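You operate a simulated robot arm through the tools that you are given. There is no shell and no other tool.

You are at the controls of a simulated robot arm. One attempt, no reset.

TASK
Start clamping the balance tank's lid from the middle, crosswise.
Fine: in this order, 330 N block on the nine clamp, 345 N on four, 360 N on ten, 370 N on three; press each till it locks.
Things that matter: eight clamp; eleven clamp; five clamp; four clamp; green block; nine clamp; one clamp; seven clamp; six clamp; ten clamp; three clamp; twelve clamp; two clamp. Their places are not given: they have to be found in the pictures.

Only the result counts: the job must be done as asked and must still hold three seconds after the hand-in. Knocking over, shifting, dropping, spilling or breaking anything else fails it. Lids that push on must go on centred and level and be pressed home; caps that screw on are set level and turned clockwise until they are tight.

THE ROBOT
A 7-joint arm with a two-finger parallel gripper, fixed in place. Base frame: the origin is on the floor under the middle of its stand, x ahead of it, y to its left, z up; the work surface is at about z = 0.86. Units: m, degrees, N and s.
With the tool pointing down near the work surface it reaches from about 0.4 to 0.9 m from the base axis. Its first joint turns from -143.0 to 143.0 degrees. Payload 3 kg.
The TCP is the grasp point between the finger pads, 0.03 m short of the fingertips. In the tool frame z runs along the fingers and y along their closing line. Largest opening 0.094 m; finger width 0.028, thickness 0.01; the body of the gripper, 0.05 by 0.096 m, starts 0.055 m behind the TCP.
Orientation is told as [roll, pitch, yaw] about the base's x, y, z axes, in that order, counted from this pose: with the fingers straight down and closing along the base's y, the tool's x points along the base's -x, its y along +y and its z along -z.

THE INTERFACE
- The arm moves only by the tool jog_arm. Its argument "rows" is a list of rows, each a list of 7 numbers: the shift along the tool's x, y, z in m, then the turn, a rotation vector about the tool's x, y, z in degrees, then the closure, from 0 (fully open) to 1 (shut). In form: [[tx, ty, tz, rx, ry, rz, jaw], ...]. A call has 1 to 20 rows; each row shifts and turns the commanded pose from where the row before left it, along the tool's axes as they then stand. Rows are played at 5 a second. More than 0.05 m and 8.6 degrees between two rows, or a gripper value outside its range, and nothing of the call is played. Where a pose cannot be reached the arm comes as near as it can. A force on the tool above 40 N (or 10 N above the force at the start of the call, whichever is more), or a blocked arm, ends the call early, and 0.2 s more pass. The fingers move at their own pace (about 0.072 m/s each) and stop on an object; they squeeze with about 21 N. The grip force told is the motor's: it shows also when the fingers shut on nothing. Time passes only in rows, and 0.2 s behind the last, so rows that do not move let the fingers close. It gives the time, the measured TCP pose, the force on the tool (base axes), the opening and the grip force at its end, in the units of the frame above (readings bear some noise), with the torque about the TCP (base axes, N m) and any sound that the robot's microphone picked up.
- Cameras (640 x 400 px; columns grow to the right, rows downward): "scene" is fixed at [0.2195, 0.6485, 1.5708]; the picture's right is [-0.67, -0.74, 0.00], its down [-0.60, 0.55, -0.58] and it looks along [0.43, -0.39, -0.81] (base axes); focal length 356 px, centre (320, 200). "wrist" rides on the gripper at [0.076, 0.014, -0.102] in the tool frame; the picture's right is [-0.18, 0.98, 0.00], its down [-0.75, -0.14, -0.64] and it looks along [-0.63, -0.12, 0.77] (tool axes); focal length 243 px, centre (320, 200).
- get_image(camera): a new picture of that camera. It takes no simulated time.
- measure_at(camera, pixels): there is no depth. For up to 12 entries [column, row, z] of the newest picture of that camera ("zoom" is the newest enlarged one), the place [x, y] in the base frame at which the ray of that pixel passes the height z, good to about 0.003 m. It takes no simulated time.
- close_up(camera, box): a new picture of the part [left, top, right, bottom] of that camera's present view, enlarged. It takes no simulated time.
- finish_job(): hands the job in; it is judged then, once.

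Unless the task says otherwise, let go and move clear before handing in.

The tools are called after "Call:" as name(argument=value, ...) on one line, values as JSON. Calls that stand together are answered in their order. jog_arm: Moves the arm, as the interface text tells. Its arguments: {"type":"object","properties":{"rows":{"type":"array"}},"required":["rows"]} The other tools are called the same way: get_image (camera) takes a picture; measure_at (camera, pixels) gives the place at which the rays of pixels pass given heights; close_up (camera, box) takes an enlarged picture of a part of a camera's view; finish_job () hands the job in.

At the start:

```text
clock: 0.0
tool_pos: [0.6566, 0.2871, 1.1329]
tcp_rot: [0.1, -0.1, 0.0]
ft_force: [-1.0, -0.7, -1.2]
torque: [0.0, 0.01, -0.02]
width: 0.094
finger_force: 0.0
```

scene: 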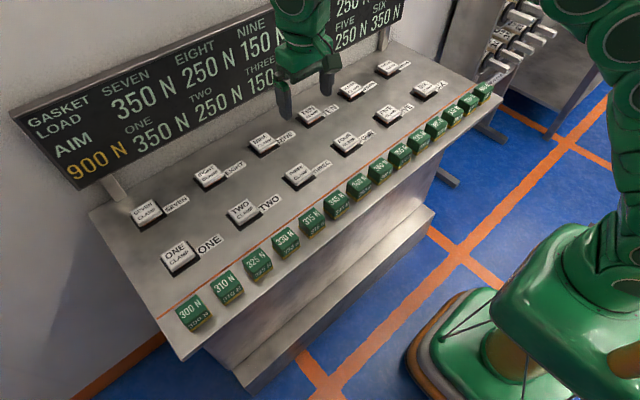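
wrist: 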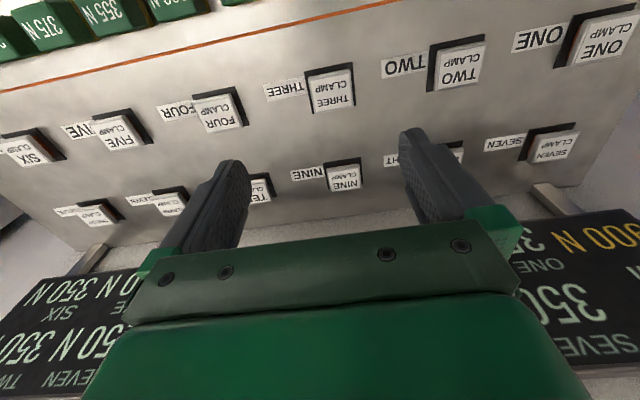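

The scene picture shows two rows of clamps (one to six in front, seven to twelve behind) and a row of green blocks along the front edge, with a board of figures at the back. I'll zoom in to read the labels before moving.

Call:
close_up(camera="scene", box=[140, 200, 340, 340])

Call:
close_up(camera="scene", box=[320, 70, 520, 210])

Call:
close_up(camera="scene", box=[230, 80, 400, 200])

Call:
close_up(camera="scene", box=[0, 0, 420, 200])

```text
2.86 times, centred on (240, 270) of scene
```

zoom: 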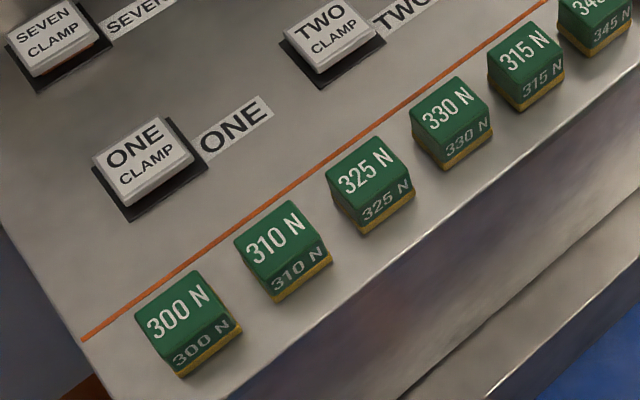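

```text
2.86 times, centred on (420, 140) of scene
```

zoom: 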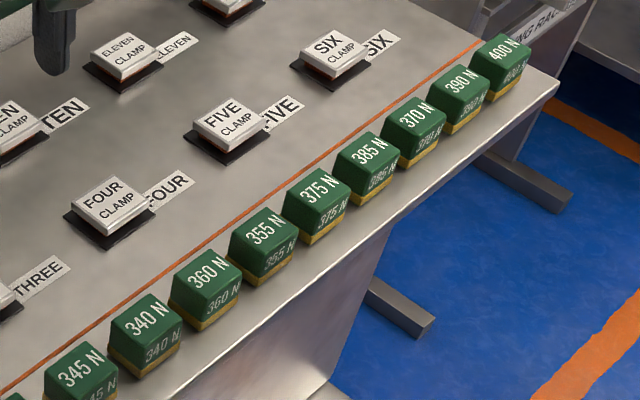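

```text
3.33 times, centred on (315, 140) of scene
```

zoom: 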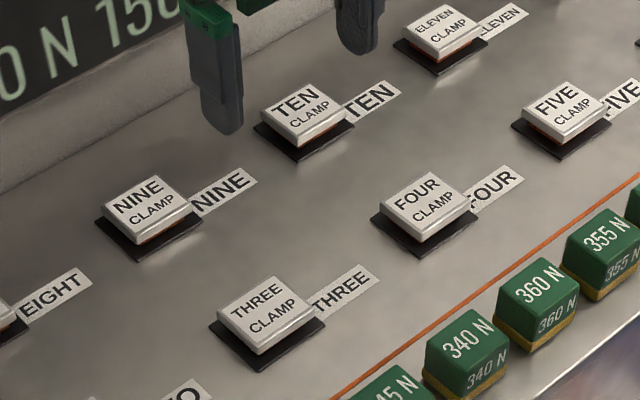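

```text
1.52 times, centred on (210, 100) of scene
```

zoom: 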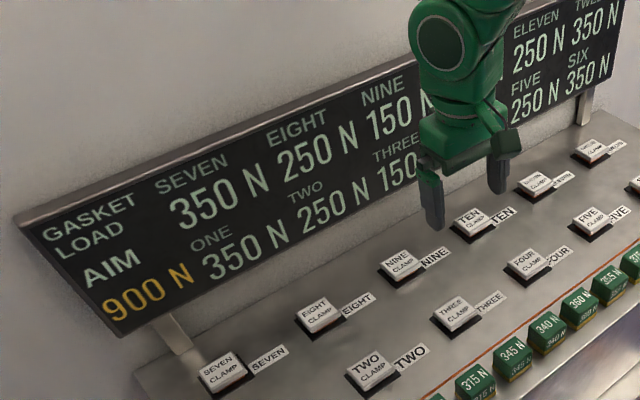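

The row of blocks appears to read 300, 310, 325, 330, 315, 345, 340, 360, 355, 375, 385, 370, 390, 400. I'll zoom in harder on the four that I need and on the clamps.

Call:
close_up(camera="scene", box=[260, 190, 350, 260])

Call:
close_up(camera="scene", box=[325, 140, 415, 220])

Call:
close_up(camera="scene", box=[400, 80, 500, 160])

Call:
close_up(camera="scene", box=[240, 90, 340, 190])

```text
5.71 times, centred on (305, 225) of scene
```

zoom: 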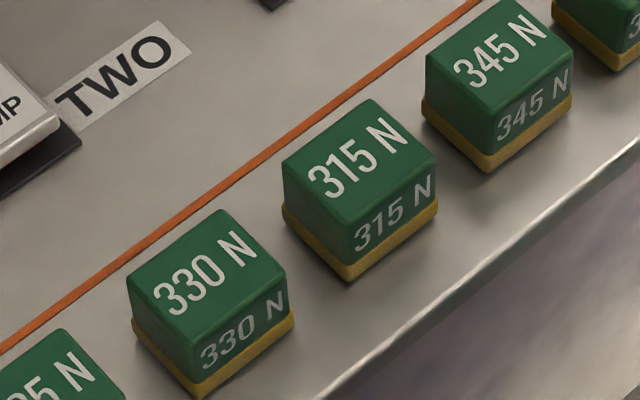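

```text
5.00 times, centred on (370, 180) of scene
```

zoom: 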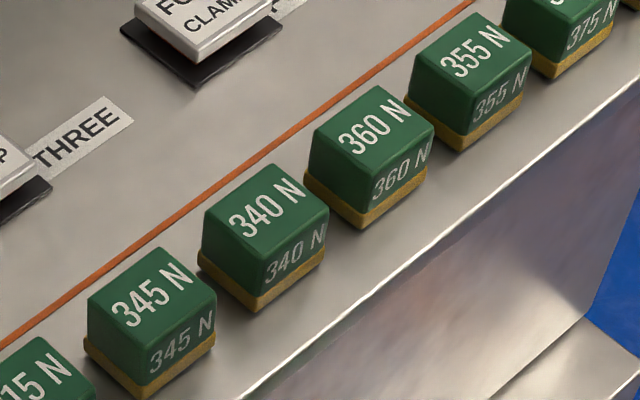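

```text
5.00 times, centred on (450, 120) of scene
```

zoom: 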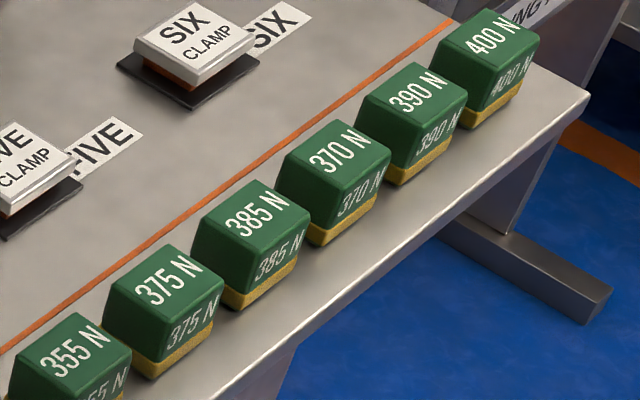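

```text
4.00 times, centred on (290, 140) of scene
```

zoom: 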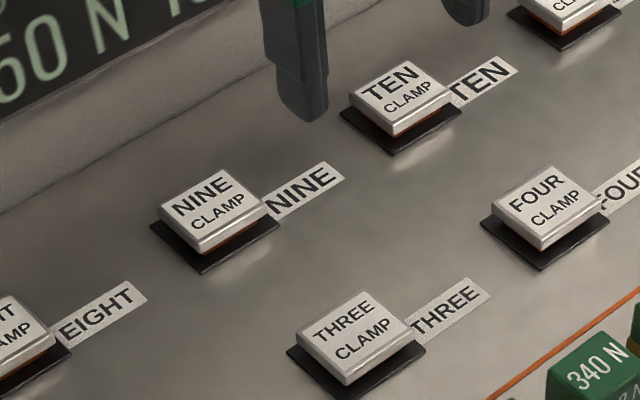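

Labels confirmed: 330 at scene (287,242), 345 at (336,202), 360 at (380,171), 370 at (453,120). Now I measure rough places of blocks and clamps at the expected heights.

Call:
measure_at(camera="scene", pixels=[[367, 175, 0.86], [378.4, 185.6, 0.86], [391.6, 174.4, 0.86], [322.8, 208, 0.86], [334, 219.6, 0.86], [349.2, 209, 0.86], [380.5, 157.5, 0.9], [392.5, 164.5, 0.9], [368, 166, 0.9], [381.6, 157.2, 0.91], [392.5, 164.5, 0.91], [368, 166, 0.91]])

Call:
measure_at(camera="zoom", pixels=[[150, 227, 0.86], [202, 273, 0.86], [278, 228, 0.86], [342, 110, 0.86], [392, 155, 0.86], [462, 108, 0.86], [286, 352, 0.86], [342, 400, 0.86], [427, 352, 0.86], [482, 222, 0.86], [540, 270, 0.86], [607, 220, 0.86]])

```text
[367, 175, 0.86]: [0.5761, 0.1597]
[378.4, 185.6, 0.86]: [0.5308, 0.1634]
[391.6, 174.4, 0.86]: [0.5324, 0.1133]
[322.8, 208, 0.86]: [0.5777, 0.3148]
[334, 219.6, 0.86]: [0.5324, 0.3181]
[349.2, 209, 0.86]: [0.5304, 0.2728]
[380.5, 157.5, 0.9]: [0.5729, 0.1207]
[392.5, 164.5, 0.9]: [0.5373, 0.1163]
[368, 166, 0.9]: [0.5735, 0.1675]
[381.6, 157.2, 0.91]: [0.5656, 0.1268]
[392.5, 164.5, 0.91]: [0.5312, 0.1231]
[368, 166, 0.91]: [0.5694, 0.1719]
```

```text
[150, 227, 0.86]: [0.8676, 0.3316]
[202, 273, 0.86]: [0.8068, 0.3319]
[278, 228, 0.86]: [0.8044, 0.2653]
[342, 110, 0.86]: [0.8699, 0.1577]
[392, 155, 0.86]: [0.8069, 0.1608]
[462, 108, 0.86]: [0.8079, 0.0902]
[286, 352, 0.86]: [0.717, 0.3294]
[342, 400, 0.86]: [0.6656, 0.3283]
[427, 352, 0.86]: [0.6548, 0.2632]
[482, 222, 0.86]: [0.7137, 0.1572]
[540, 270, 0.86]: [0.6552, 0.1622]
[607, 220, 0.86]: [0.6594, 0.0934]
```

The blocks are about 0.046 m wide, spaced about 0.078 m along y, at x≈0.554; clamps sit at about nine (0.837,0.298), ten (0.839,0.125), three (0.686,0.296), four (0.686,0.125). I'll measure the 330 and 370 bases, and zoom in on clamp nine and four tops.

Call:
measure_at(camera="scene", pixels=[[272.1, 246.4, 0.86], [283.7, 259.5, 0.86], [300.5, 246.9, 0.86], [441.6, 121, 0.86], [450.4, 129, 0.86], [461.4, 119.4, 0.86]])

Call:
close_up(camera="scene", box=[240, 125, 304, 165])

Call:
close_up(camera="scene", box=[320, 120, 384, 160])

```text
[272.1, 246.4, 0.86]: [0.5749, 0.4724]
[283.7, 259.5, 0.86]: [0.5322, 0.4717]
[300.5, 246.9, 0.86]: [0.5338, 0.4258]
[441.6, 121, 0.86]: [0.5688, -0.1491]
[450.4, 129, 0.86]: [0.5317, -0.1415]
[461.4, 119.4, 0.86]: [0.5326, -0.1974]
```

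```text
10.00 times, centred on (272, 145) of scene
```

zoom: 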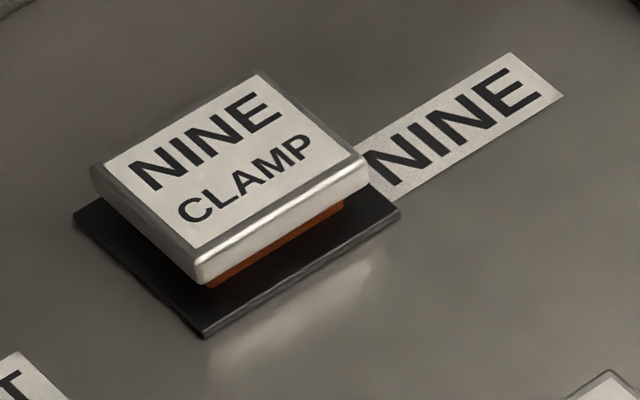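

```text
10.00 times, centred on (352, 140) of scene
```

zoom: 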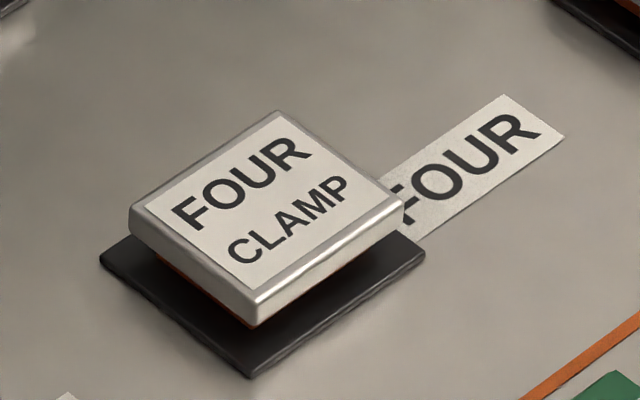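

Clamp four's cap shows an orange band under it (pixels 160,265 in the zoom), which presumably hides when locked. I'll measure the cap corners at candidate heights.

Call:
measure_at(camera="zoom", pixels=[[132, 210, 0.88], [280, 113, 0.88], [403, 200, 0.88], [255, 300, 0.88], [132, 210, 0.89], [280, 113, 0.89], [403, 200, 0.89], [255, 300, 0.89], [100, 258, 0.86], [250, 377, 0.86], [425, 250, 0.86], [250, 370, 0.864]])

Call:
get_image(camera="wrist")

```text
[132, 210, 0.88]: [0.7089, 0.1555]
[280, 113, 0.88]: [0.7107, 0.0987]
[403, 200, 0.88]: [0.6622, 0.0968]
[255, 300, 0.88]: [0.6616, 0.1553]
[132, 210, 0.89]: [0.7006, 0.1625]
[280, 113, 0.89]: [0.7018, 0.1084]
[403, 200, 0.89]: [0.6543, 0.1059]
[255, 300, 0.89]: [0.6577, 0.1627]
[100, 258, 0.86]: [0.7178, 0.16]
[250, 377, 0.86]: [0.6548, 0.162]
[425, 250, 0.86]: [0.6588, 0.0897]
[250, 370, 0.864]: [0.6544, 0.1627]
```

```text
taken
```

wrist: 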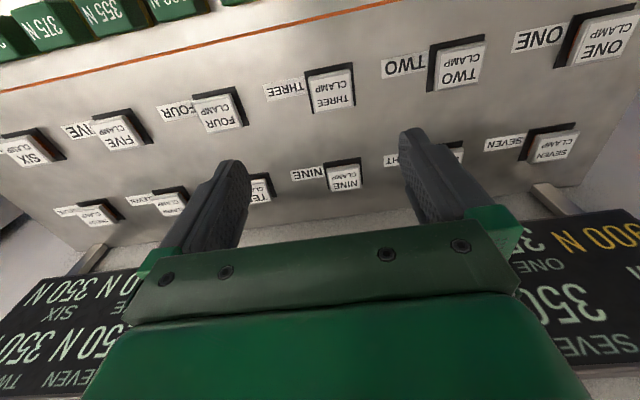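

Cap top comes out at z≈0.88 with its centre over the base (four ≈ (0.686,0.126)), and the 330 block base is centred at about (0.554,0.449). I move above the 330 block with the jaw part-closed to fit between neighbours.

Call:
jog_arm(rows=[[0.0171, 0.027, 0.0188, 0, 0, 0, 0.25], [0.0171, 0.027, 0.0188, 0, 0, 0, 0.25], [0.0171, 0.027, 0.0188, 0, 0, 0, 0.25], [0.0171, 0.027, 0.0188, 0, 0, 0, 0.25], [0.0171, 0.027, 0.0188, 0, 0, 0, 0.25], [0.0171, 0.027, 0.0188, 0, 0, 0, 0.25], [0, 0, 0, 0, 0, 0, 0.25]])

Call:
get_image(camera="wrist")

Call:
get_image(camera="scene")

```text
clock: 1.6
tool_pos: [0.5538, 0.4522, 1.0203]
tcp_rot: [0.0, 0.0, 0.0]
ft_force: [-0.3, -0.1, -0.9]
torque: [-0.02, 0.01, -0.01]
width: 0.0704
finger_force: 0.1
```

```text
taken
```

wrist: 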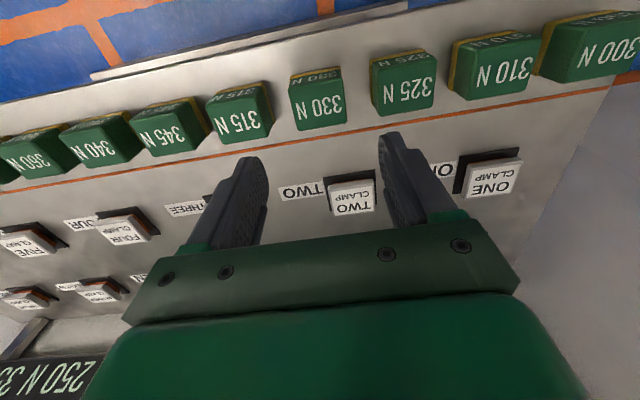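

```text
taken
```

scene: 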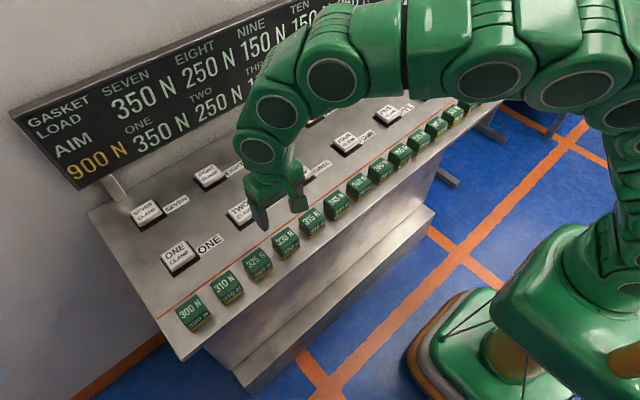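

The 330 block is at wrist pixels (318,98), ahead of the fingers and centred between them. I zoom in to fix its place more exactly.

Call:
close_up(camera="wrist", box=[240, 50, 400, 150])

```text
4.00 times, centred on (320, 100) of wrist
```

zoom: 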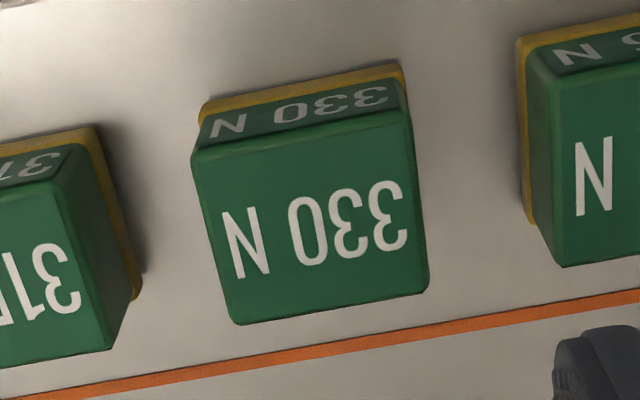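

The top face corners of 330 in the zoom are (192,152), (410,112), (428,292), (237,325); I measure them at several heights.

Call:
measure_at(camera="zoom", pixels=[[192, 152, 0.9], [410, 112, 0.9], [428, 292, 0.9], [237, 325, 0.9], [192, 152, 0.895], [410, 112, 0.895], [428, 292, 0.895], [237, 325, 0.895], [201, 100, 0.86], [403, 63, 0.86], [199, 120, 0.866], [406, 82, 0.866]])

```text
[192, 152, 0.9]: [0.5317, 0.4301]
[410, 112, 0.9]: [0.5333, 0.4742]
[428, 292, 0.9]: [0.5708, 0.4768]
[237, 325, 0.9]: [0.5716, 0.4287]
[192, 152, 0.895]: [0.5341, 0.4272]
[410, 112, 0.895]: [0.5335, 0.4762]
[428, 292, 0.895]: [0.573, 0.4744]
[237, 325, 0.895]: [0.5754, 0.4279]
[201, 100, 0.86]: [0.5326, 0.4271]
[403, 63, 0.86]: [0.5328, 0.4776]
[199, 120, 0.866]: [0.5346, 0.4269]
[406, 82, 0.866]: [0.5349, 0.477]
```

The block spans x 0.533–0.574 and y 0.428–0.475, so the gripper at (0.554,0.452) is already centred. I descend to z≈0.90 (fingertips at 0.87).

Call:
jog_arm(rows=[[0, 0, 0.03, 0, 0, 0, 0.25], [0, 0, 0.03, 0, 0, 0, 0.25], [0, 0, 0.02, 0, 0, 0, 0.25], [0, 0, 0.02, 0, 0, 0, 0.25], [0, 0, 0.01, 0, 0, 0, 0.25], [0, 0, 0.01, 0, 0, 0, 0.25], [0, 0, 0, 0, 0, 0, 0.25]])

Call:
get_image(camera="wrist")

Call:
close_up(camera="scene", box=[220, 180, 360, 268])

```text
clock: 3.2
tool_pos: [0.5526, 0.4502, 0.901]
tcp_rot: [0.0, 0.0, 0.0]
ft_force: [0.0, 0.2, 0.6]
torque: [-0.01, 0.01, -0.02]
width: 0.0706
finger_force: 0.0
```

```text
taken
```

wrist: 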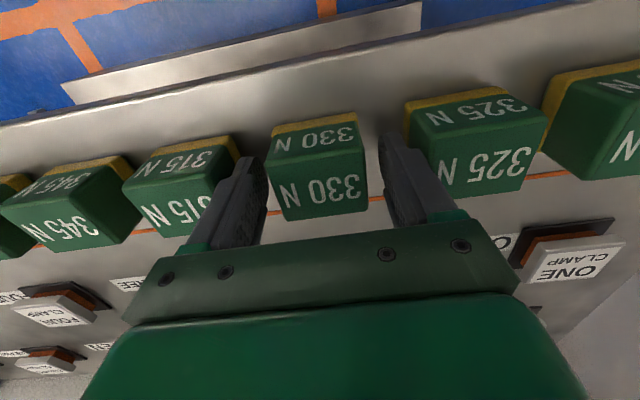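

```text
4.55 times, centred on (290, 224) of scene
```

zoom: 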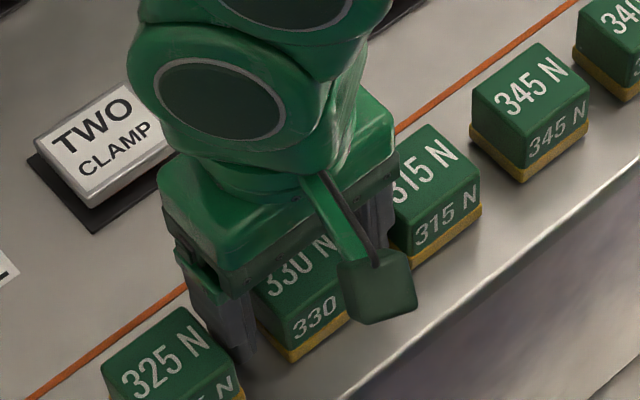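

The 330 block's top face is centred at wrist pixel (322,186), right at the TCP's projected point (320,189), and the fingers straddle it. I close the fingers.

Call:
jog_arm(rows=[[0, 0, 0, 0, 0, 0, 1], [0, 0, 0, 0, 0, 0, 1], [0, 0, 0, 0, 0, 0, 1], [0, 0, 0, 0, 0, 0, 1]])

```text
clock: 4.2
tool_pos: [0.5525, 0.4501, 0.9]
tcp_rot: [0.1, 0.0, 0.0]
ft_force: [0.1, -0.4, 0.4]
torque: [-0.02, 0.0, 0.03]
width: 0.052
finger_force: 20.7
```

The fingers stopped at 0.052 m with 20.7 N, so the block is held. I lift it and check the backboard's place before moving in.

Call:
jog_arm(rows=[[0, 0, -0.02, 0, 0, 0, 1], [0, 0, -0.04, 0, 0, 0, 1], [0, 0, -0.04, 0, 0, 0, 1], [0, 0, 0, 0, 0, 0, 1]])

Call:
get_image(camera="wrist")

Call:
get_image(camera="scene")

Call:
measure_at(camera="scene", pixels=[[127, 199, 0.86], [115, 175, 0.9], [80, 188, 0.9], [80, 188, 0.95], [80, 188, 1.0], [90, 208, 0.86], [388, 40, 0.86]])

```text
clock: 5.2
tool_pos: [0.5541, 0.4487, 0.9995]
tcp_rot: [0.0, 0.1, 0.0]
ft_force: [-0.3, -0.1, 0.1]
torque: [0.04, -0.02, 0.01]
width: 0.0
finger_force: 20.7
```

```text
taken
```

wrist: 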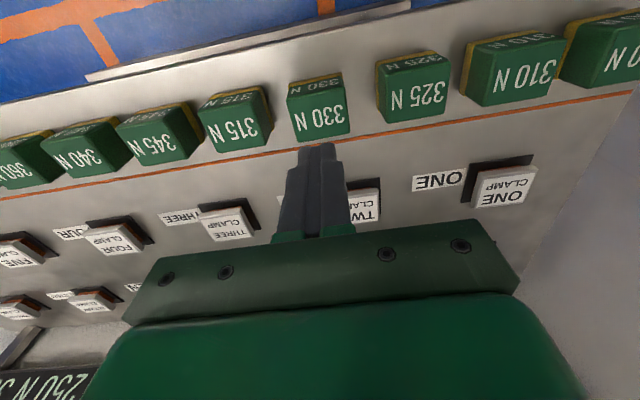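

```text
taken
```

scene: 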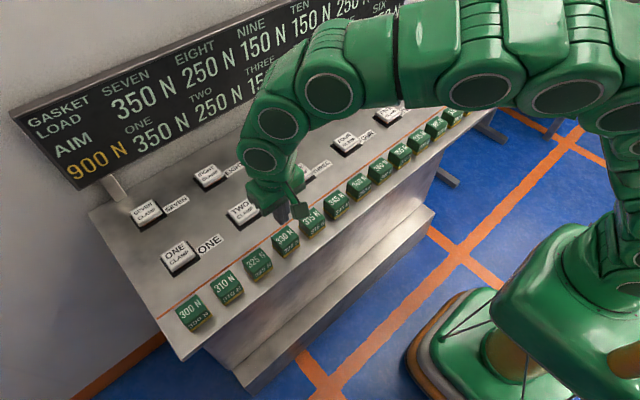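

```text
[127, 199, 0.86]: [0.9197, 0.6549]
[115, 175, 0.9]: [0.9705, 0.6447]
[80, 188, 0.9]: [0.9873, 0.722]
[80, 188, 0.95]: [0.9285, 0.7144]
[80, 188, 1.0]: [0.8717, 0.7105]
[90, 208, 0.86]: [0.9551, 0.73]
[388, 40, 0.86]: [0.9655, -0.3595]
```

The reading shows width 0.0 and the wrist picture has the 330 block still on the table at (318,108): it slipped out, staying upright. I zoom in to see how the block stands now and its shape.

Call:
close_up(camera="wrist", box=[240, 60, 400, 160])

Call:
close_up(camera="scene", box=[255, 210, 335, 260])

```text
4.00 times, centred on (320, 110) of wrist
```

zoom: 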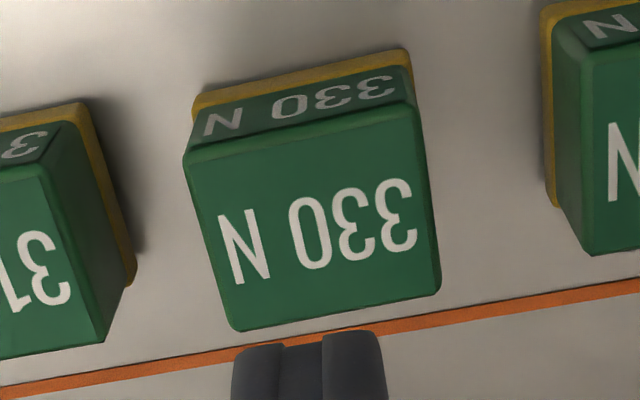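

```text
8.00 times, centred on (295, 235) of scene
```

zoom: 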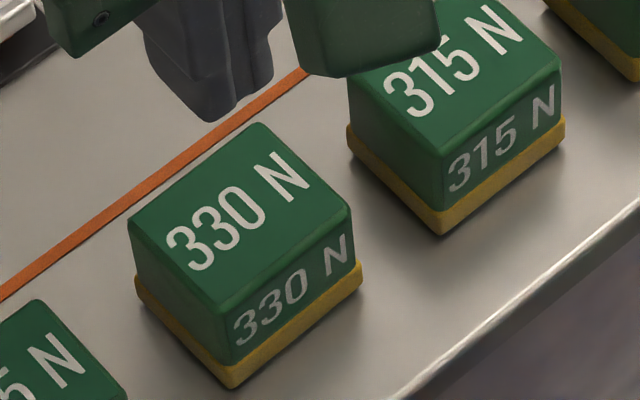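

The block's gold band is a wider flange (about 0.052 m, roughly 0.012 m high, zoom pixels (135,275)-(230,388)); my fingertips only caught its top edge. I measure where the block stands now.

Call:
measure_at(camera="zoom", pixels=[[138, 298, 0.86], [231, 389, 0.86], [360, 284, 0.86], [134, 277, 0.872], [233, 367, 0.872], [362, 262, 0.872], [128, 222, 0.9], [257, 123, 0.9], [350, 205, 0.9], [230, 305, 0.9]])

```text
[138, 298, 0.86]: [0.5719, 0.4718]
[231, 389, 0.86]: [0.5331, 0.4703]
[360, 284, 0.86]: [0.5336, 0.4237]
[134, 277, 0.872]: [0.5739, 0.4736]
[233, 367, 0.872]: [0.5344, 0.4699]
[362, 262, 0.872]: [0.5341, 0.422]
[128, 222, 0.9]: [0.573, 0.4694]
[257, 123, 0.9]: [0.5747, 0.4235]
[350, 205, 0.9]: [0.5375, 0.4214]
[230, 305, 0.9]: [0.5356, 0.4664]
```

The block now centres at about (0.554,0.448), upright. I reopen, descend lower (fingertips ~0.863) so the pads take both the flange and body, then close and lift only a few millimetres slowly.

Call:
jog_arm(rows=[[0, 0, 0, 0, 0, 0, 0.25], [0, 0, 0, 0, 0, 0, 0.25], [0, 0, 0, 0, 0, 0, 0.25], [0, 0, 0.03, 0, 0, 0, 0.25], [0, 0, 0.03, 0, 0, 0, 0.25], [0, 0, 0.02, 0, 0, 0, 0.25], [0, 0, 0.015, 0, 0, 0, 0.25], [0, 0, 0.008, 0, 0, 0, 0.25], [0, 0, 0.004, 0, 0, 0, 0.25], [0, 0, 0, 0, 0, 0, 0.25]])

```text
clock: 7.4
tool_pos: [0.5537, 0.4525, 0.8938]
tcp_rot: [0.0, 0.0, 0.0]
ft_force: [-0.9, 0.3, 0.3]
torque: [0.0, -0.02, -0.02]
width: 0.07
finger_force: 0.0
```

Call:
jog_arm(rows=[[0, 0, 0, 0, 0, 0, 1], [0, 0, 0, 0, 0, 0, 1], [0, 0, 0, 0, 0, 0, 1], [0, 0, 0, 0, 0, 0, 1], [0, 0, -0.001, 0, 0, 0, 1], [0, 0, -0.002, 0, 0, 0, 1], [0, 0, -0.002, 0, 0, 0, 1], [0, 0, 0, 0, 0, 0, 1]])

Call:
close_up(camera="scene", box=[255, 210, 335, 260])

Call:
get_image(camera="wrist")

```text
clock: 9.2
tool_pos: [0.5544, 0.451, 0.8965]
tcp_rot: [0.0, -0.1, -0.1]
ft_force: [0.2, 0.1, -1.1]
torque: [0.01, 0.0, 0.01]
width: 0.0522
finger_force: 20.6
```

```text
8.00 times, centred on (295, 235) of scene
```

zoom: 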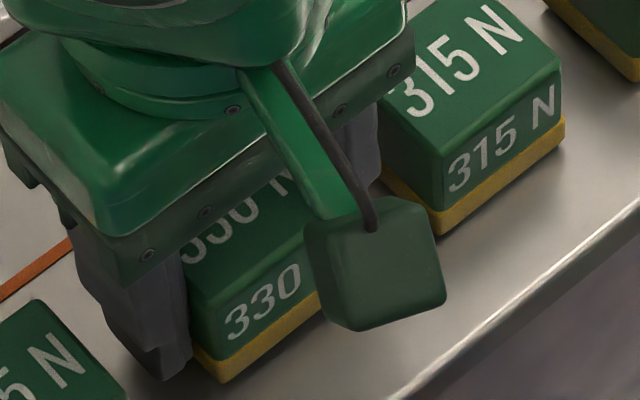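

```text
taken
```

wrist: 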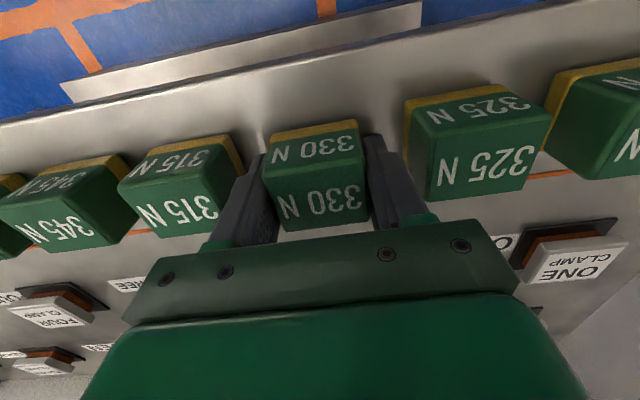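

The grip reads 0.0522 m with the block between the pads, but 4 mm of lift is too little to judge. I lift slowly another 12 mm and check whether it comes along.

Call:
jog_arm(rows=[[0, 0, -0.002, 0, 0, 0, 1], [0, 0, -0.002, 0, 0, 0, 1], [0, 0, -0.002, 0, 0, 0, 1], [0, 0, -0.002, 0, 0, 0, 1], [0, 0, -0.002, 0, 0, 0, 1], [0, 0, -0.002, 0, 0, 0, 1], [0, 0, 0, 0, 0, 0, 1]])

Call:
close_up(camera="scene", box=[255, 210, 335, 260])

Call:
get_image(camera="wrist")

```text
clock: 10.8
tool_pos: [0.5545, 0.4504, 0.9105]
tcp_rot: [0.0, 0.0, 0.1]
ft_force: [0.3, -0.5, -0.2]
torque: [0.0, 0.0, -0.02]
width: 0.052
finger_force: 20.9
```

```text
8.00 times, centred on (295, 235) of scene
```

zoom: 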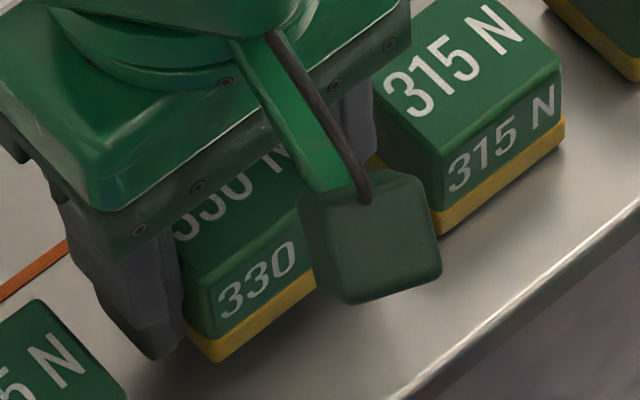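

```text
taken
```

wrist: 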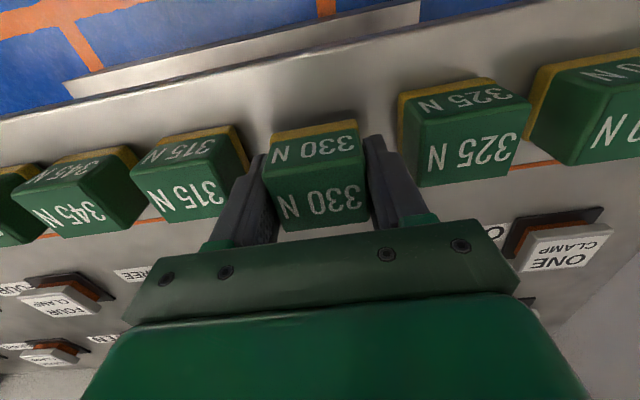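

The block rises with the gripper (its lower front corner went from (220,383) to (215,360)). I raise it gently and carry it toward clamp nine at about (0.837,0.298), keeping to z≈0.98.

Call:
jog_arm(rows=[[0, 0, -0.01, 0, 0, 0, 1], [0, 0, -0.015, 0, 0, 0, 1], [0, 0, -0.015, 0, 0, 0, 1], [0, 0, -0.015, 0, 0, 0, 1], [0, 0, -0.015, 0, 0, 0, 1], [-0.01, -0.0053, 0, 0, 0, 0, 1], [-0.021, -0.0112, 0, 0, 0, 0, 1], [-0.021, -0.0112, 0, 0, 0, 0, 1], [-0.021, -0.0112, 0, 0, 0, 0, 1], [-0.021, -0.0112, 0, 0, 0, 0, 1], [-0.021, -0.0112, 0, 0, 0, 0, 1], [-0.021, -0.0112, 0, 0, 0, 0, 1], [-0.021, -0.0112, 0, 0, 0, 0, 1], [-0.021, -0.0112, 0, 0, 0, 0, 1], [-0.021, -0.0112, 0, 0, 0, 0, 1], [-0.021, -0.0112, 0, 0, 0, 0, 1], [-0.021, -0.0112, 0, 0, 0, 0, 1], [-0.021, -0.0112, 0, 0, 0, 0, 1], [-0.021, -0.0112, 0, 0, 0, 0, 1], [0, 0, 0, 0, 0, 0, 1]])

Call:
get_image(camera="wrist")

Call:
get_image(camera="scene")

```text
clock: 15.0
tool_pos: [0.8387, 0.2985, 0.9816]
tcp_rot: [-0.1, 0.0, 0.0]
ft_force: [0.9, 0.6, -1.3]
torque: [-0.02, -0.01, 0.01]
width: 0.0523
finger_force: 21.2
```

```text
taken
```

wrist: 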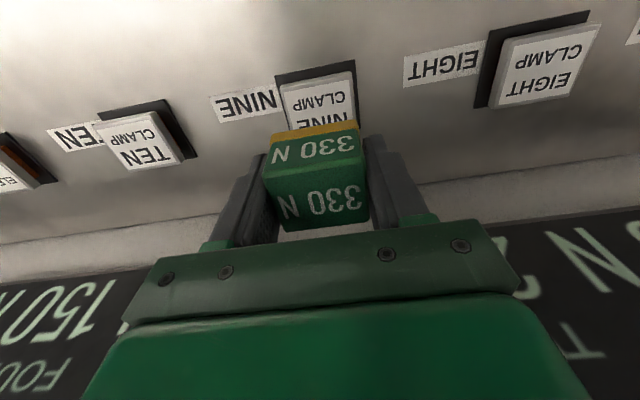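

```text
taken
```

scene: 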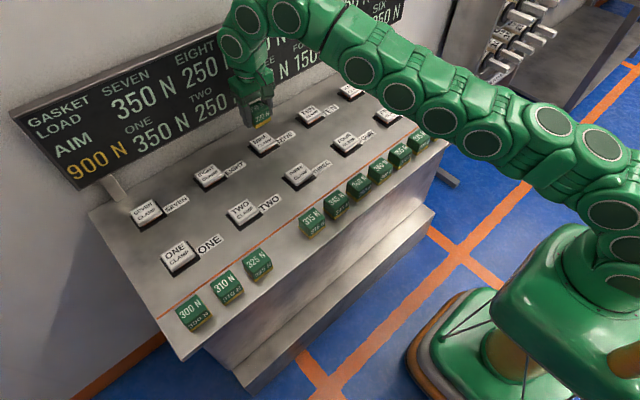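

The 330 block is held over clamp nine (wrist: cap corners near (280,86) and (353,71)). I zoom to fix the clamp's centre before lowering.

Call:
close_up(camera="wrist", box=[240, 40, 400, 140])

Call:
close_up(camera="scene", box=[230, 110, 310, 160])

```text
4.00 times, centred on (320, 90) of wrist
```

zoom: 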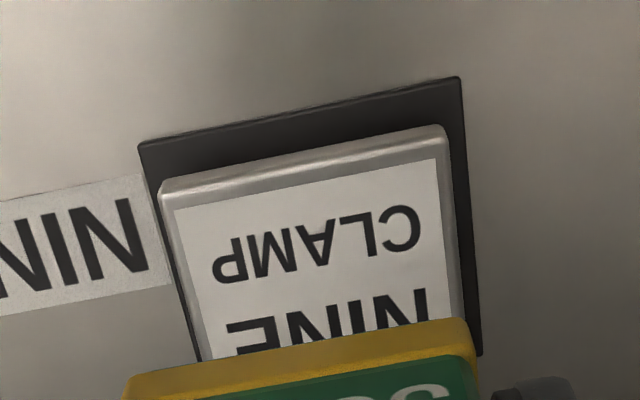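

```text
8.00 times, centred on (270, 135) of scene
```

zoom: 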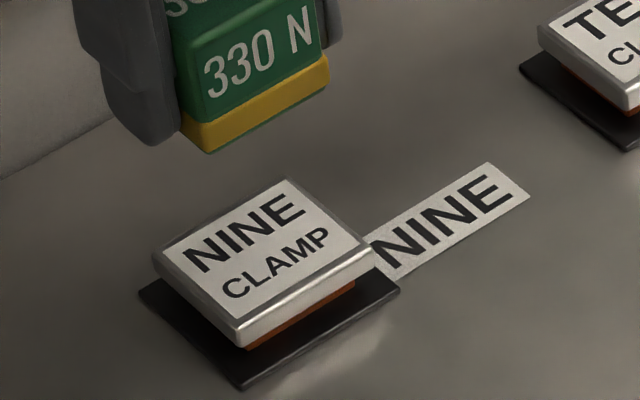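

Call:
measure_at(camera="zoom", pixels=[[153, 253, 0.88], [290, 178, 0.88], [377, 247, 0.88], [240, 330, 0.88], [139, 292, 0.862], [243, 388, 0.862], [400, 287, 0.862]])

Call:
measure_at(camera="wrist", pixels=[[274.5, 76.3, 0.862], [355, 59.3, 0.862], [279.8, 86.3, 0.88], [350.8, 71.8, 0.88], [360, 128.8, 0.862], [279.8, 86.3, 0.885], [350.8, 71.8, 0.885]])

```text
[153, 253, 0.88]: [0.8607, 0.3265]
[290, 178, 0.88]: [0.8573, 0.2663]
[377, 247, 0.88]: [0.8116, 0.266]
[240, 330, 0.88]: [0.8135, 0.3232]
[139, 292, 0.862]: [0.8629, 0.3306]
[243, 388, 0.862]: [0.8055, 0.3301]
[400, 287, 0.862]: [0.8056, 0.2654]
```

```text
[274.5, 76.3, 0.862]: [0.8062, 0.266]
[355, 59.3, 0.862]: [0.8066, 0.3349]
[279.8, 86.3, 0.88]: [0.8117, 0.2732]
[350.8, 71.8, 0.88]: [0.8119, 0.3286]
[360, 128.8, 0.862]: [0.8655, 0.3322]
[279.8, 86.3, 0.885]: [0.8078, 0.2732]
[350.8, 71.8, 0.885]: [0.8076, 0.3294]
```

Clamp nine centres at about (0.836,0.2985), matching the TCP within 2 mm. I lower until the block's bottom is a few millimetres above the cap, nudging x by -1 mm.

Call:
jog_arm(rows=[[0.001, 0, 0.02, 0, 0, 0, 1], [0, 0, 0.02, 0, 0, 0, 1], [0, 0, 0.012, 0, 0, 0, 1], [0, 0, 0.006, 0, 0, 0, 1], [0, 0, 0.004, 0, 0, 0, 1], [0, 0, 0, 0, 0, 0, 1]])

Call:
close_up(camera="scene", box=[230, 110, 310, 160])

Call:
get_image(camera="wrist")

```text
clock: 16.4
tool_pos: [0.8369, 0.3006, 0.9188]
tcp_rot: [0.0, 0.0, 0.0]
ft_force: [-0.7, 0.2, -1.3]
torque: [-0.01, 0.04, -0.01]
width: 0.052
finger_force: 20.8
```

```text
8.00 times, centred on (270, 135) of scene
```

zoom: 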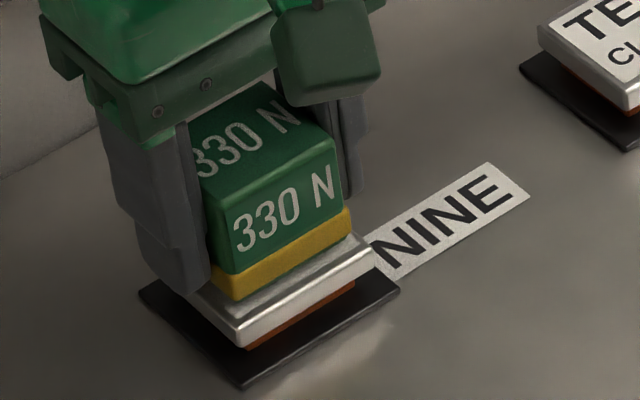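

```text
taken
```

wrist: 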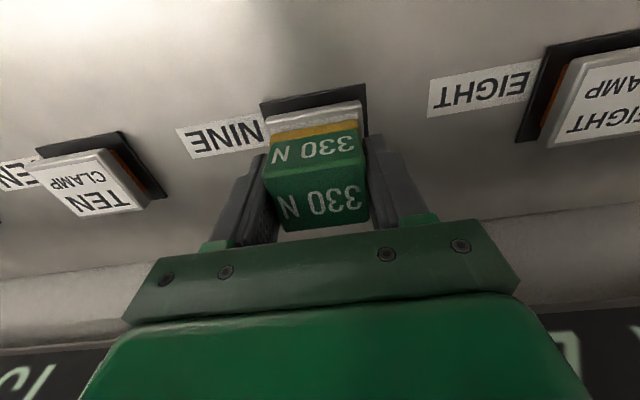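

The block sits squarely over the cap with a small gap. I lower in 1.5 mm steps, watching the vertical force for contact.

Call:
jog_arm(rows=[[0, 0, 0.0015, 0, 0, 0, 1], [0, 0, 0.0015, 0, 0, 0, 1], [0, 0, 0.0015, 0, 0, 0, 1], [0, 0, 0, 0, 0, 0, 1]])

```text
clock: 17.4
tool_pos: [0.8374, 0.298, 0.9134]
tcp_rot: [0.1, 0.0, 0.0]
ft_force: [1.0, 0.7, 1.4]
torque: [-0.01, -0.02, 0.0]
width: 0.0518
finger_force: 21.0
```

Call:
jog_arm(rows=[[0, 0, 0.001, 0, 0, 0, 1], [0, 0, 0.001, 0, 0, 0, 1], [0, 0, 0, 0, 0, 0, 1]])

Call:
close_up(camera="scene", box=[230, 110, 310, 160])

```text
clock: 18.2
tool_pos: [0.8373, 0.3003, 0.912]
tcp_rot: [0.0, 0.0, -0.1]
ft_force: [0.9, -1.0, 2.9]
torque: [-0.01, -0.04, -0.01]
width: 0.0517
finger_force: 20.9
```

```text
8.00 times, centred on (270, 135) of scene
```

zoom: 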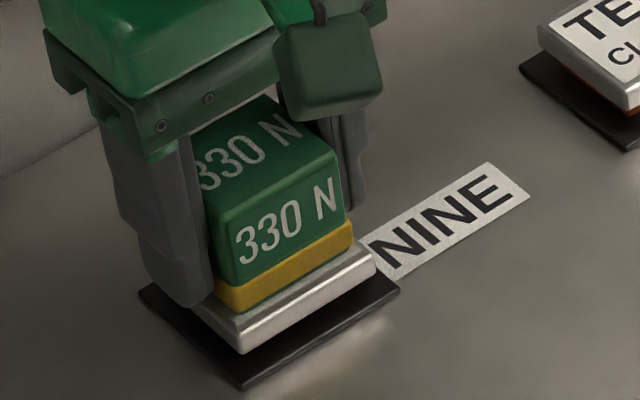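

Contact shows: 2.9 N upward and the cap has sunk a little (orange band hidden). I keep pressing in small steps while listening for a click.

Call:
jog_arm(rows=[[0, 0, 0.001, 0, 0, 0, 1], [0, 0, 0.001, 0, 0, 0, 1], [0, 0, 0, 0, 0, 0, 1]])

Call:
close_up(camera="scene", box=[230, 110, 310, 160])

```text
clock: 19.0
tool_pos: [0.8354, 0.3001, 0.9102]
tcp_rot: [-0.1, 0.0, 0.1]
ft_force: [-0.8, -0.7, 2.9]
torque: [0.01, -0.02, 0.02]
width: 0.0521
finger_force: 20.7
```

```text
8.00 times, centred on (270, 135) of scene
```

zoom: 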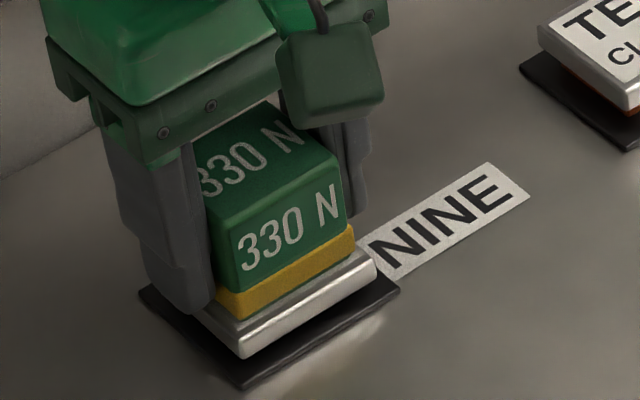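

Force stays near 3 N, cap sinking evenly. I continue pressing in 1 mm steps.

Call:
jog_arm(rows=[[0, 0, 0.001, 0, 0, 0, 1], [0, 0, 0.001, 0, 0, 0, 1], [0, 0, 0, 0, 0, 0, 1]])

Call:
close_up(camera="scene", box=[230, 110, 310, 160])

Call:
get_image(camera="scene")

```text
clock: 19.8
tool_pos: [0.836, 0.3001, 0.907]
tcp_rot: [0.0, 0.0, 0.1]
ft_force: [-0.2, -0.8, 2.9]
torque: [0.01, 0.03, 0.01]
width: 0.052
finger_force: 21.3
```

```text
8.00 times, centred on (270, 135) of scene
```

zoom: 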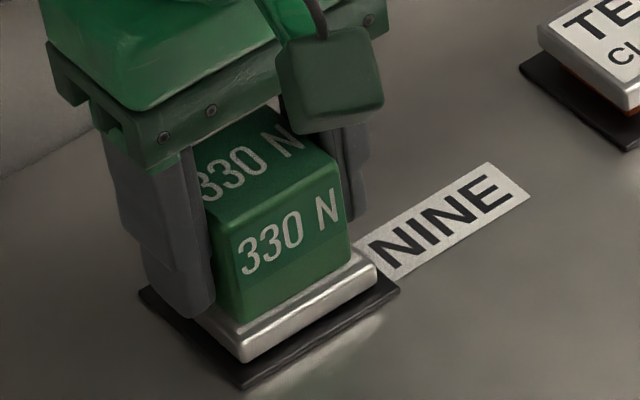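

```text
taken
```

scene: 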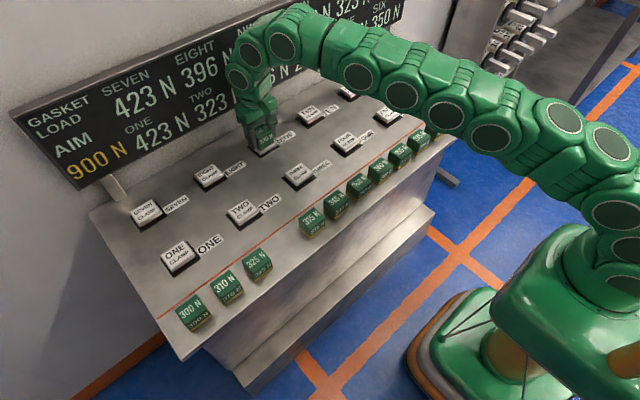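

The gold band of the 330 block turned green and the board jumped (seven 423, eight 396, one 423, two 323), so clamp nine seems locked. I release and rise straight up, then verify.

Call:
jog_arm(rows=[[0, 0, 0, 0, 0, 0, 0.25], [0, 0, 0, 0, 0, 0, 0.25], [0, 0, 0, 0, 0, 0, 0.25], [0, 0, -0.01, 0, 0, 0, 0.25], [0, 0, -0.02, 0, 0, 0, 0.25], [0, 0, -0.04, 0, 0, 0, 0.25], [0, 0, -0.03, 0, 0, 0, 0.25], [0, 0, 0, 0, 0, 0, 0.25]])

Call:
get_image(camera="wrist")

Call:
get_image(camera="scene")

Call:
close_up(camera="scene", box=[230, 110, 310, 160])

```text
clock: 21.6
tool_pos: [0.8335, 0.3001, 1.006]
tcp_rot: [0.1, -0.1, 0.0]
ft_force: [-1.8, -0.4, 0.1]
torque: [0.02, 0.03, -0.01]
width: 0.0707
finger_force: 0.0
```

```text
taken
```

wrist: 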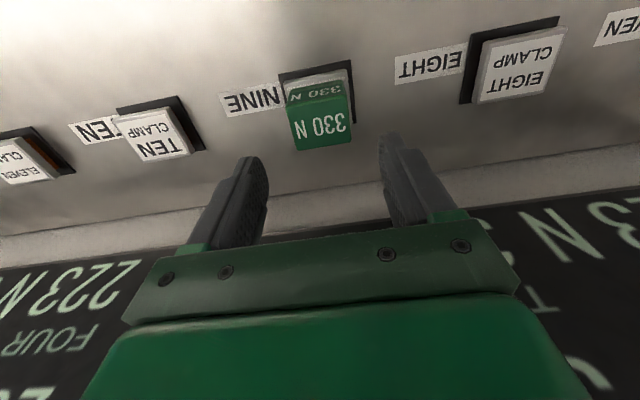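

```text
taken
```

scene: 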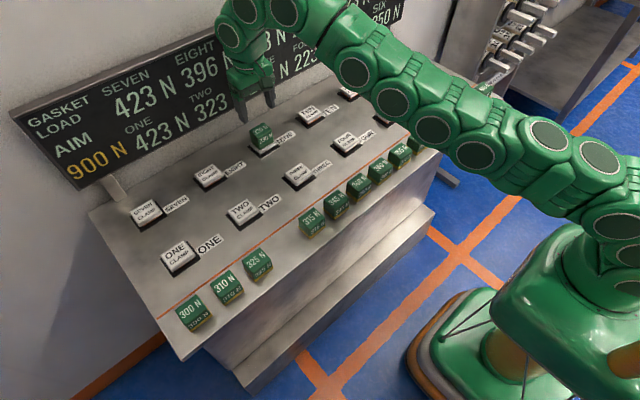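

```text
8.00 times, centred on (270, 135) of scene
```

zoom: 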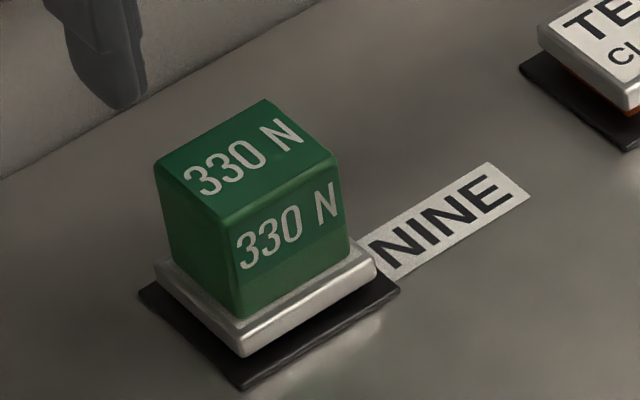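

Clamp nine is locked: block seated, band green, cap down (zoom around (250,260)). Next I go above the 345 block near (0.554,0.296).

Call:
jog_arm(rows=[[0.0353, -0.0003, 0, 0, 0, 0, 0.25], [0.0353, -0.0003, 0, 0, 0, 0, 0.25], [0.0353, -0.0003, 0, 0, 0, 0, 0.25], [0.0353, -0.0003, 0, 0, 0, 0, 0.25], [0.0353, -0.0003, 0, 0, 0, 0, 0.25], [0.0353, -0.0003, 0, 0, 0, 0, 0.25], [0.0353, -0.0003, 0, 0, 0, 0, 0.25], [0.0353, -0.0003, 0, 0, 0, 0, 0.25], [0, 0, 0, 0, 0, 0, 0.25]])

Call:
close_up(camera="wrist", box=[240, 50, 400, 150])

Call:
get_image(camera="scene")

```text
clock: 23.6
tool_pos: [0.5536, 0.2988, 1.0056]
tcp_rot: [0.0, 0.0, 0.0]
ft_force: [-0.3, 0.4, -0.6]
torque: [0.04, 0.01, 0.04]
width: 0.0704
finger_force: 0.0
```

```text
4.00 times, centred on (320, 100) of wrist
```

zoom: 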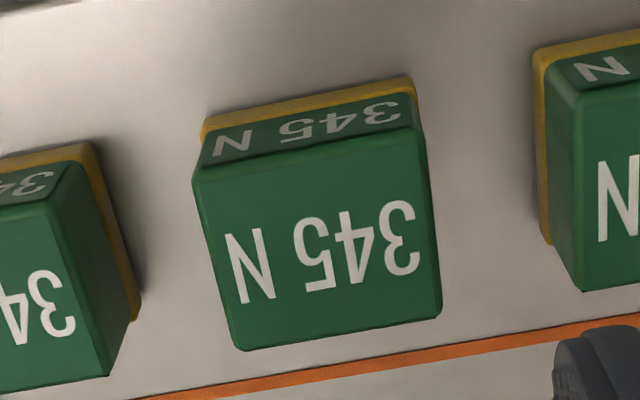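

```text
taken
```

scene: 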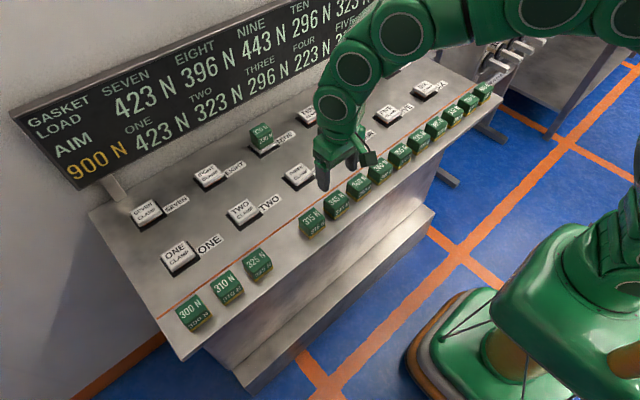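

The 345 block is under the gripper (zoom, top face (193,182)-(441,313)). I measure its centre.

Call:
measure_at(camera="zoom", pixels=[[201, 125, 0.86], [412, 80, 0.86], [193, 178, 0.898], [421, 137, 0.898], [441, 315, 0.898], [240, 350, 0.898]])

```text
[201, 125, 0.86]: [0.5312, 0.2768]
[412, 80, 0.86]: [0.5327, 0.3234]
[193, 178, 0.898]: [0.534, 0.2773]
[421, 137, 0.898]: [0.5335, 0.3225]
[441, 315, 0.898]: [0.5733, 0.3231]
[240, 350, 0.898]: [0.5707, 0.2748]
```

The 345 block is about 1 mm to +y of the TCP. I shift by that, descend to z≈0.893, and pause.

Call:
jog_arm(rows=[[0, 0.0012, 0.03, 0, 0, 0, 0.25], [0, 0, 0.03, 0, 0, 0, 0.25], [0, 0, 0.025, 0, 0, 0, 0.25], [0, 0, 0.015, 0, 0, 0, 0.25], [0, 0, 0.009, 0, 0, 0, 0.25], [0, 0, 0.0055, 0, 0, 0, 0.25], [0, 0, 0, 0, 0, 0, 0.25]])

Call:
get_image(camera="wrist")

```text
clock: 25.2
tool_pos: [0.554, 0.2989, 0.893]
tcp_rot: [0.1, -0.1, 0.0]
ft_force: [0.2, 0.4, 0.1]
torque: [-0.01, -0.02, 0.0]
width: 0.0705
finger_force: 0.0
```

```text
taken
```

wrist: 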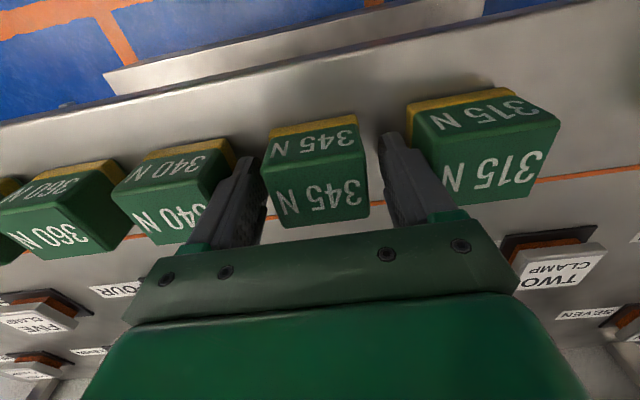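

The 345 block is between the pads. I close and lift gently, checking the width before carrying.

Call:
jog_arm(rows=[[0, 0, 0, 0, 0, 0, 1], [0, 0, 0, 0, 0, 0, 1], [0, 0, 0, 0, 0, 0, 1], [0, 0, 0, 0, 0, 0, 1], [0, 0, -0.002, 0, 0, 0, 1], [0, 0, -0.002, 0, 0, 0, 1], [0, 0, -0.003, 0, 0, 0, 1], [0, 0, -0.005, 0, 0, 0, 1], [0, 0, -0.01, 0, 0, 0, 1], [0, 0, -0.015, 0, 0, 0, 1], [0, 0, -0.015, 0, 0, 0, 1], [0, 0, -0.015, 0, 0, 0, 1], [0, 0, -0.013, 0, 0, 0, 1], [0, 0, 0, 0, 0, 0, 1]])

Call:
get_image(camera="wrist")

```text
clock: 28.2
tool_pos: [0.5536, 0.2991, 0.9743]
tcp_rot: [0.0, 0.1, -0.1]
ft_force: [0.0, 0.0, -0.6]
torque: [-0.03, -0.05, -0.04]
width: 0.0517
finger_force: 21.0
```

```text
taken
```

wrist: 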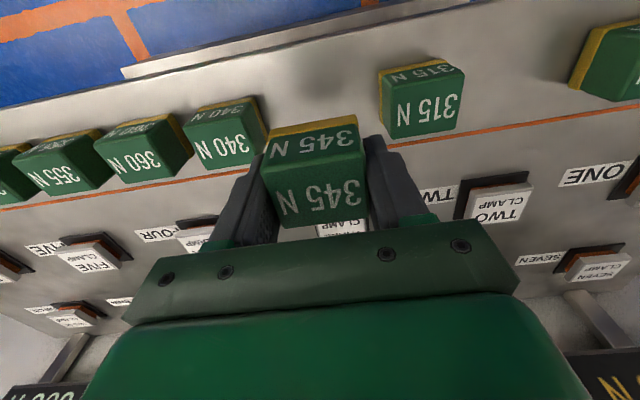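

The 345 block is held at 0.0517 m. I carry it toward clamp four at about (0.686,0.128).

Call:
jog_arm(rows=[[-0.006, -0.008, 0, 0, 0, 0, 1], [-0.014, -0.018, 0, 0, 0, 0, 1], [-0.014, -0.018, 0, 0, 0, 0, 1], [-0.014, -0.018, 0, 0, 0, 0, 1], [-0.014, -0.018, 0, 0, 0, 0, 1], [-0.014, -0.018, 0, 0, 0, 0, 1], [-0.014, -0.018, 0, 0, 0, 0, 1], [-0.014, -0.018, 0, 0, 0, 0, 1], [-0.014, -0.018, 0, 0, 0, 0, 1], [-0.014, -0.018, 0, 0, 0, 0, 1], [0, 0, 0, 0, 0, 0, 1]])

Call:
close_up(camera="wrist", box=[240, 40, 400, 140])

Call:
close_up(camera="scene", box=[310, 110, 390, 160])

```text
clock: 30.6
tool_pos: [0.6852, 0.1295, 0.972]
tcp_rot: [0.1, 0.1, -0.1]
ft_force: [0.7, -0.6, 0.0]
torque: [0.04, -0.01, -0.01]
width: 0.0521
finger_force: 20.9
```

```text
4.00 times, centred on (320, 90) of wrist
```

zoom: 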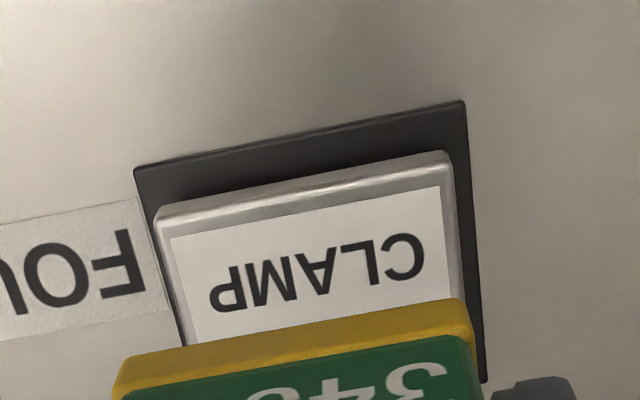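

```text
8.00 times, centred on (350, 135) of scene
```

zoom: 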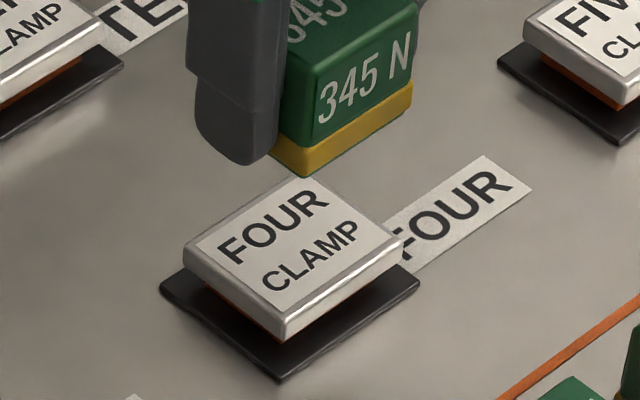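

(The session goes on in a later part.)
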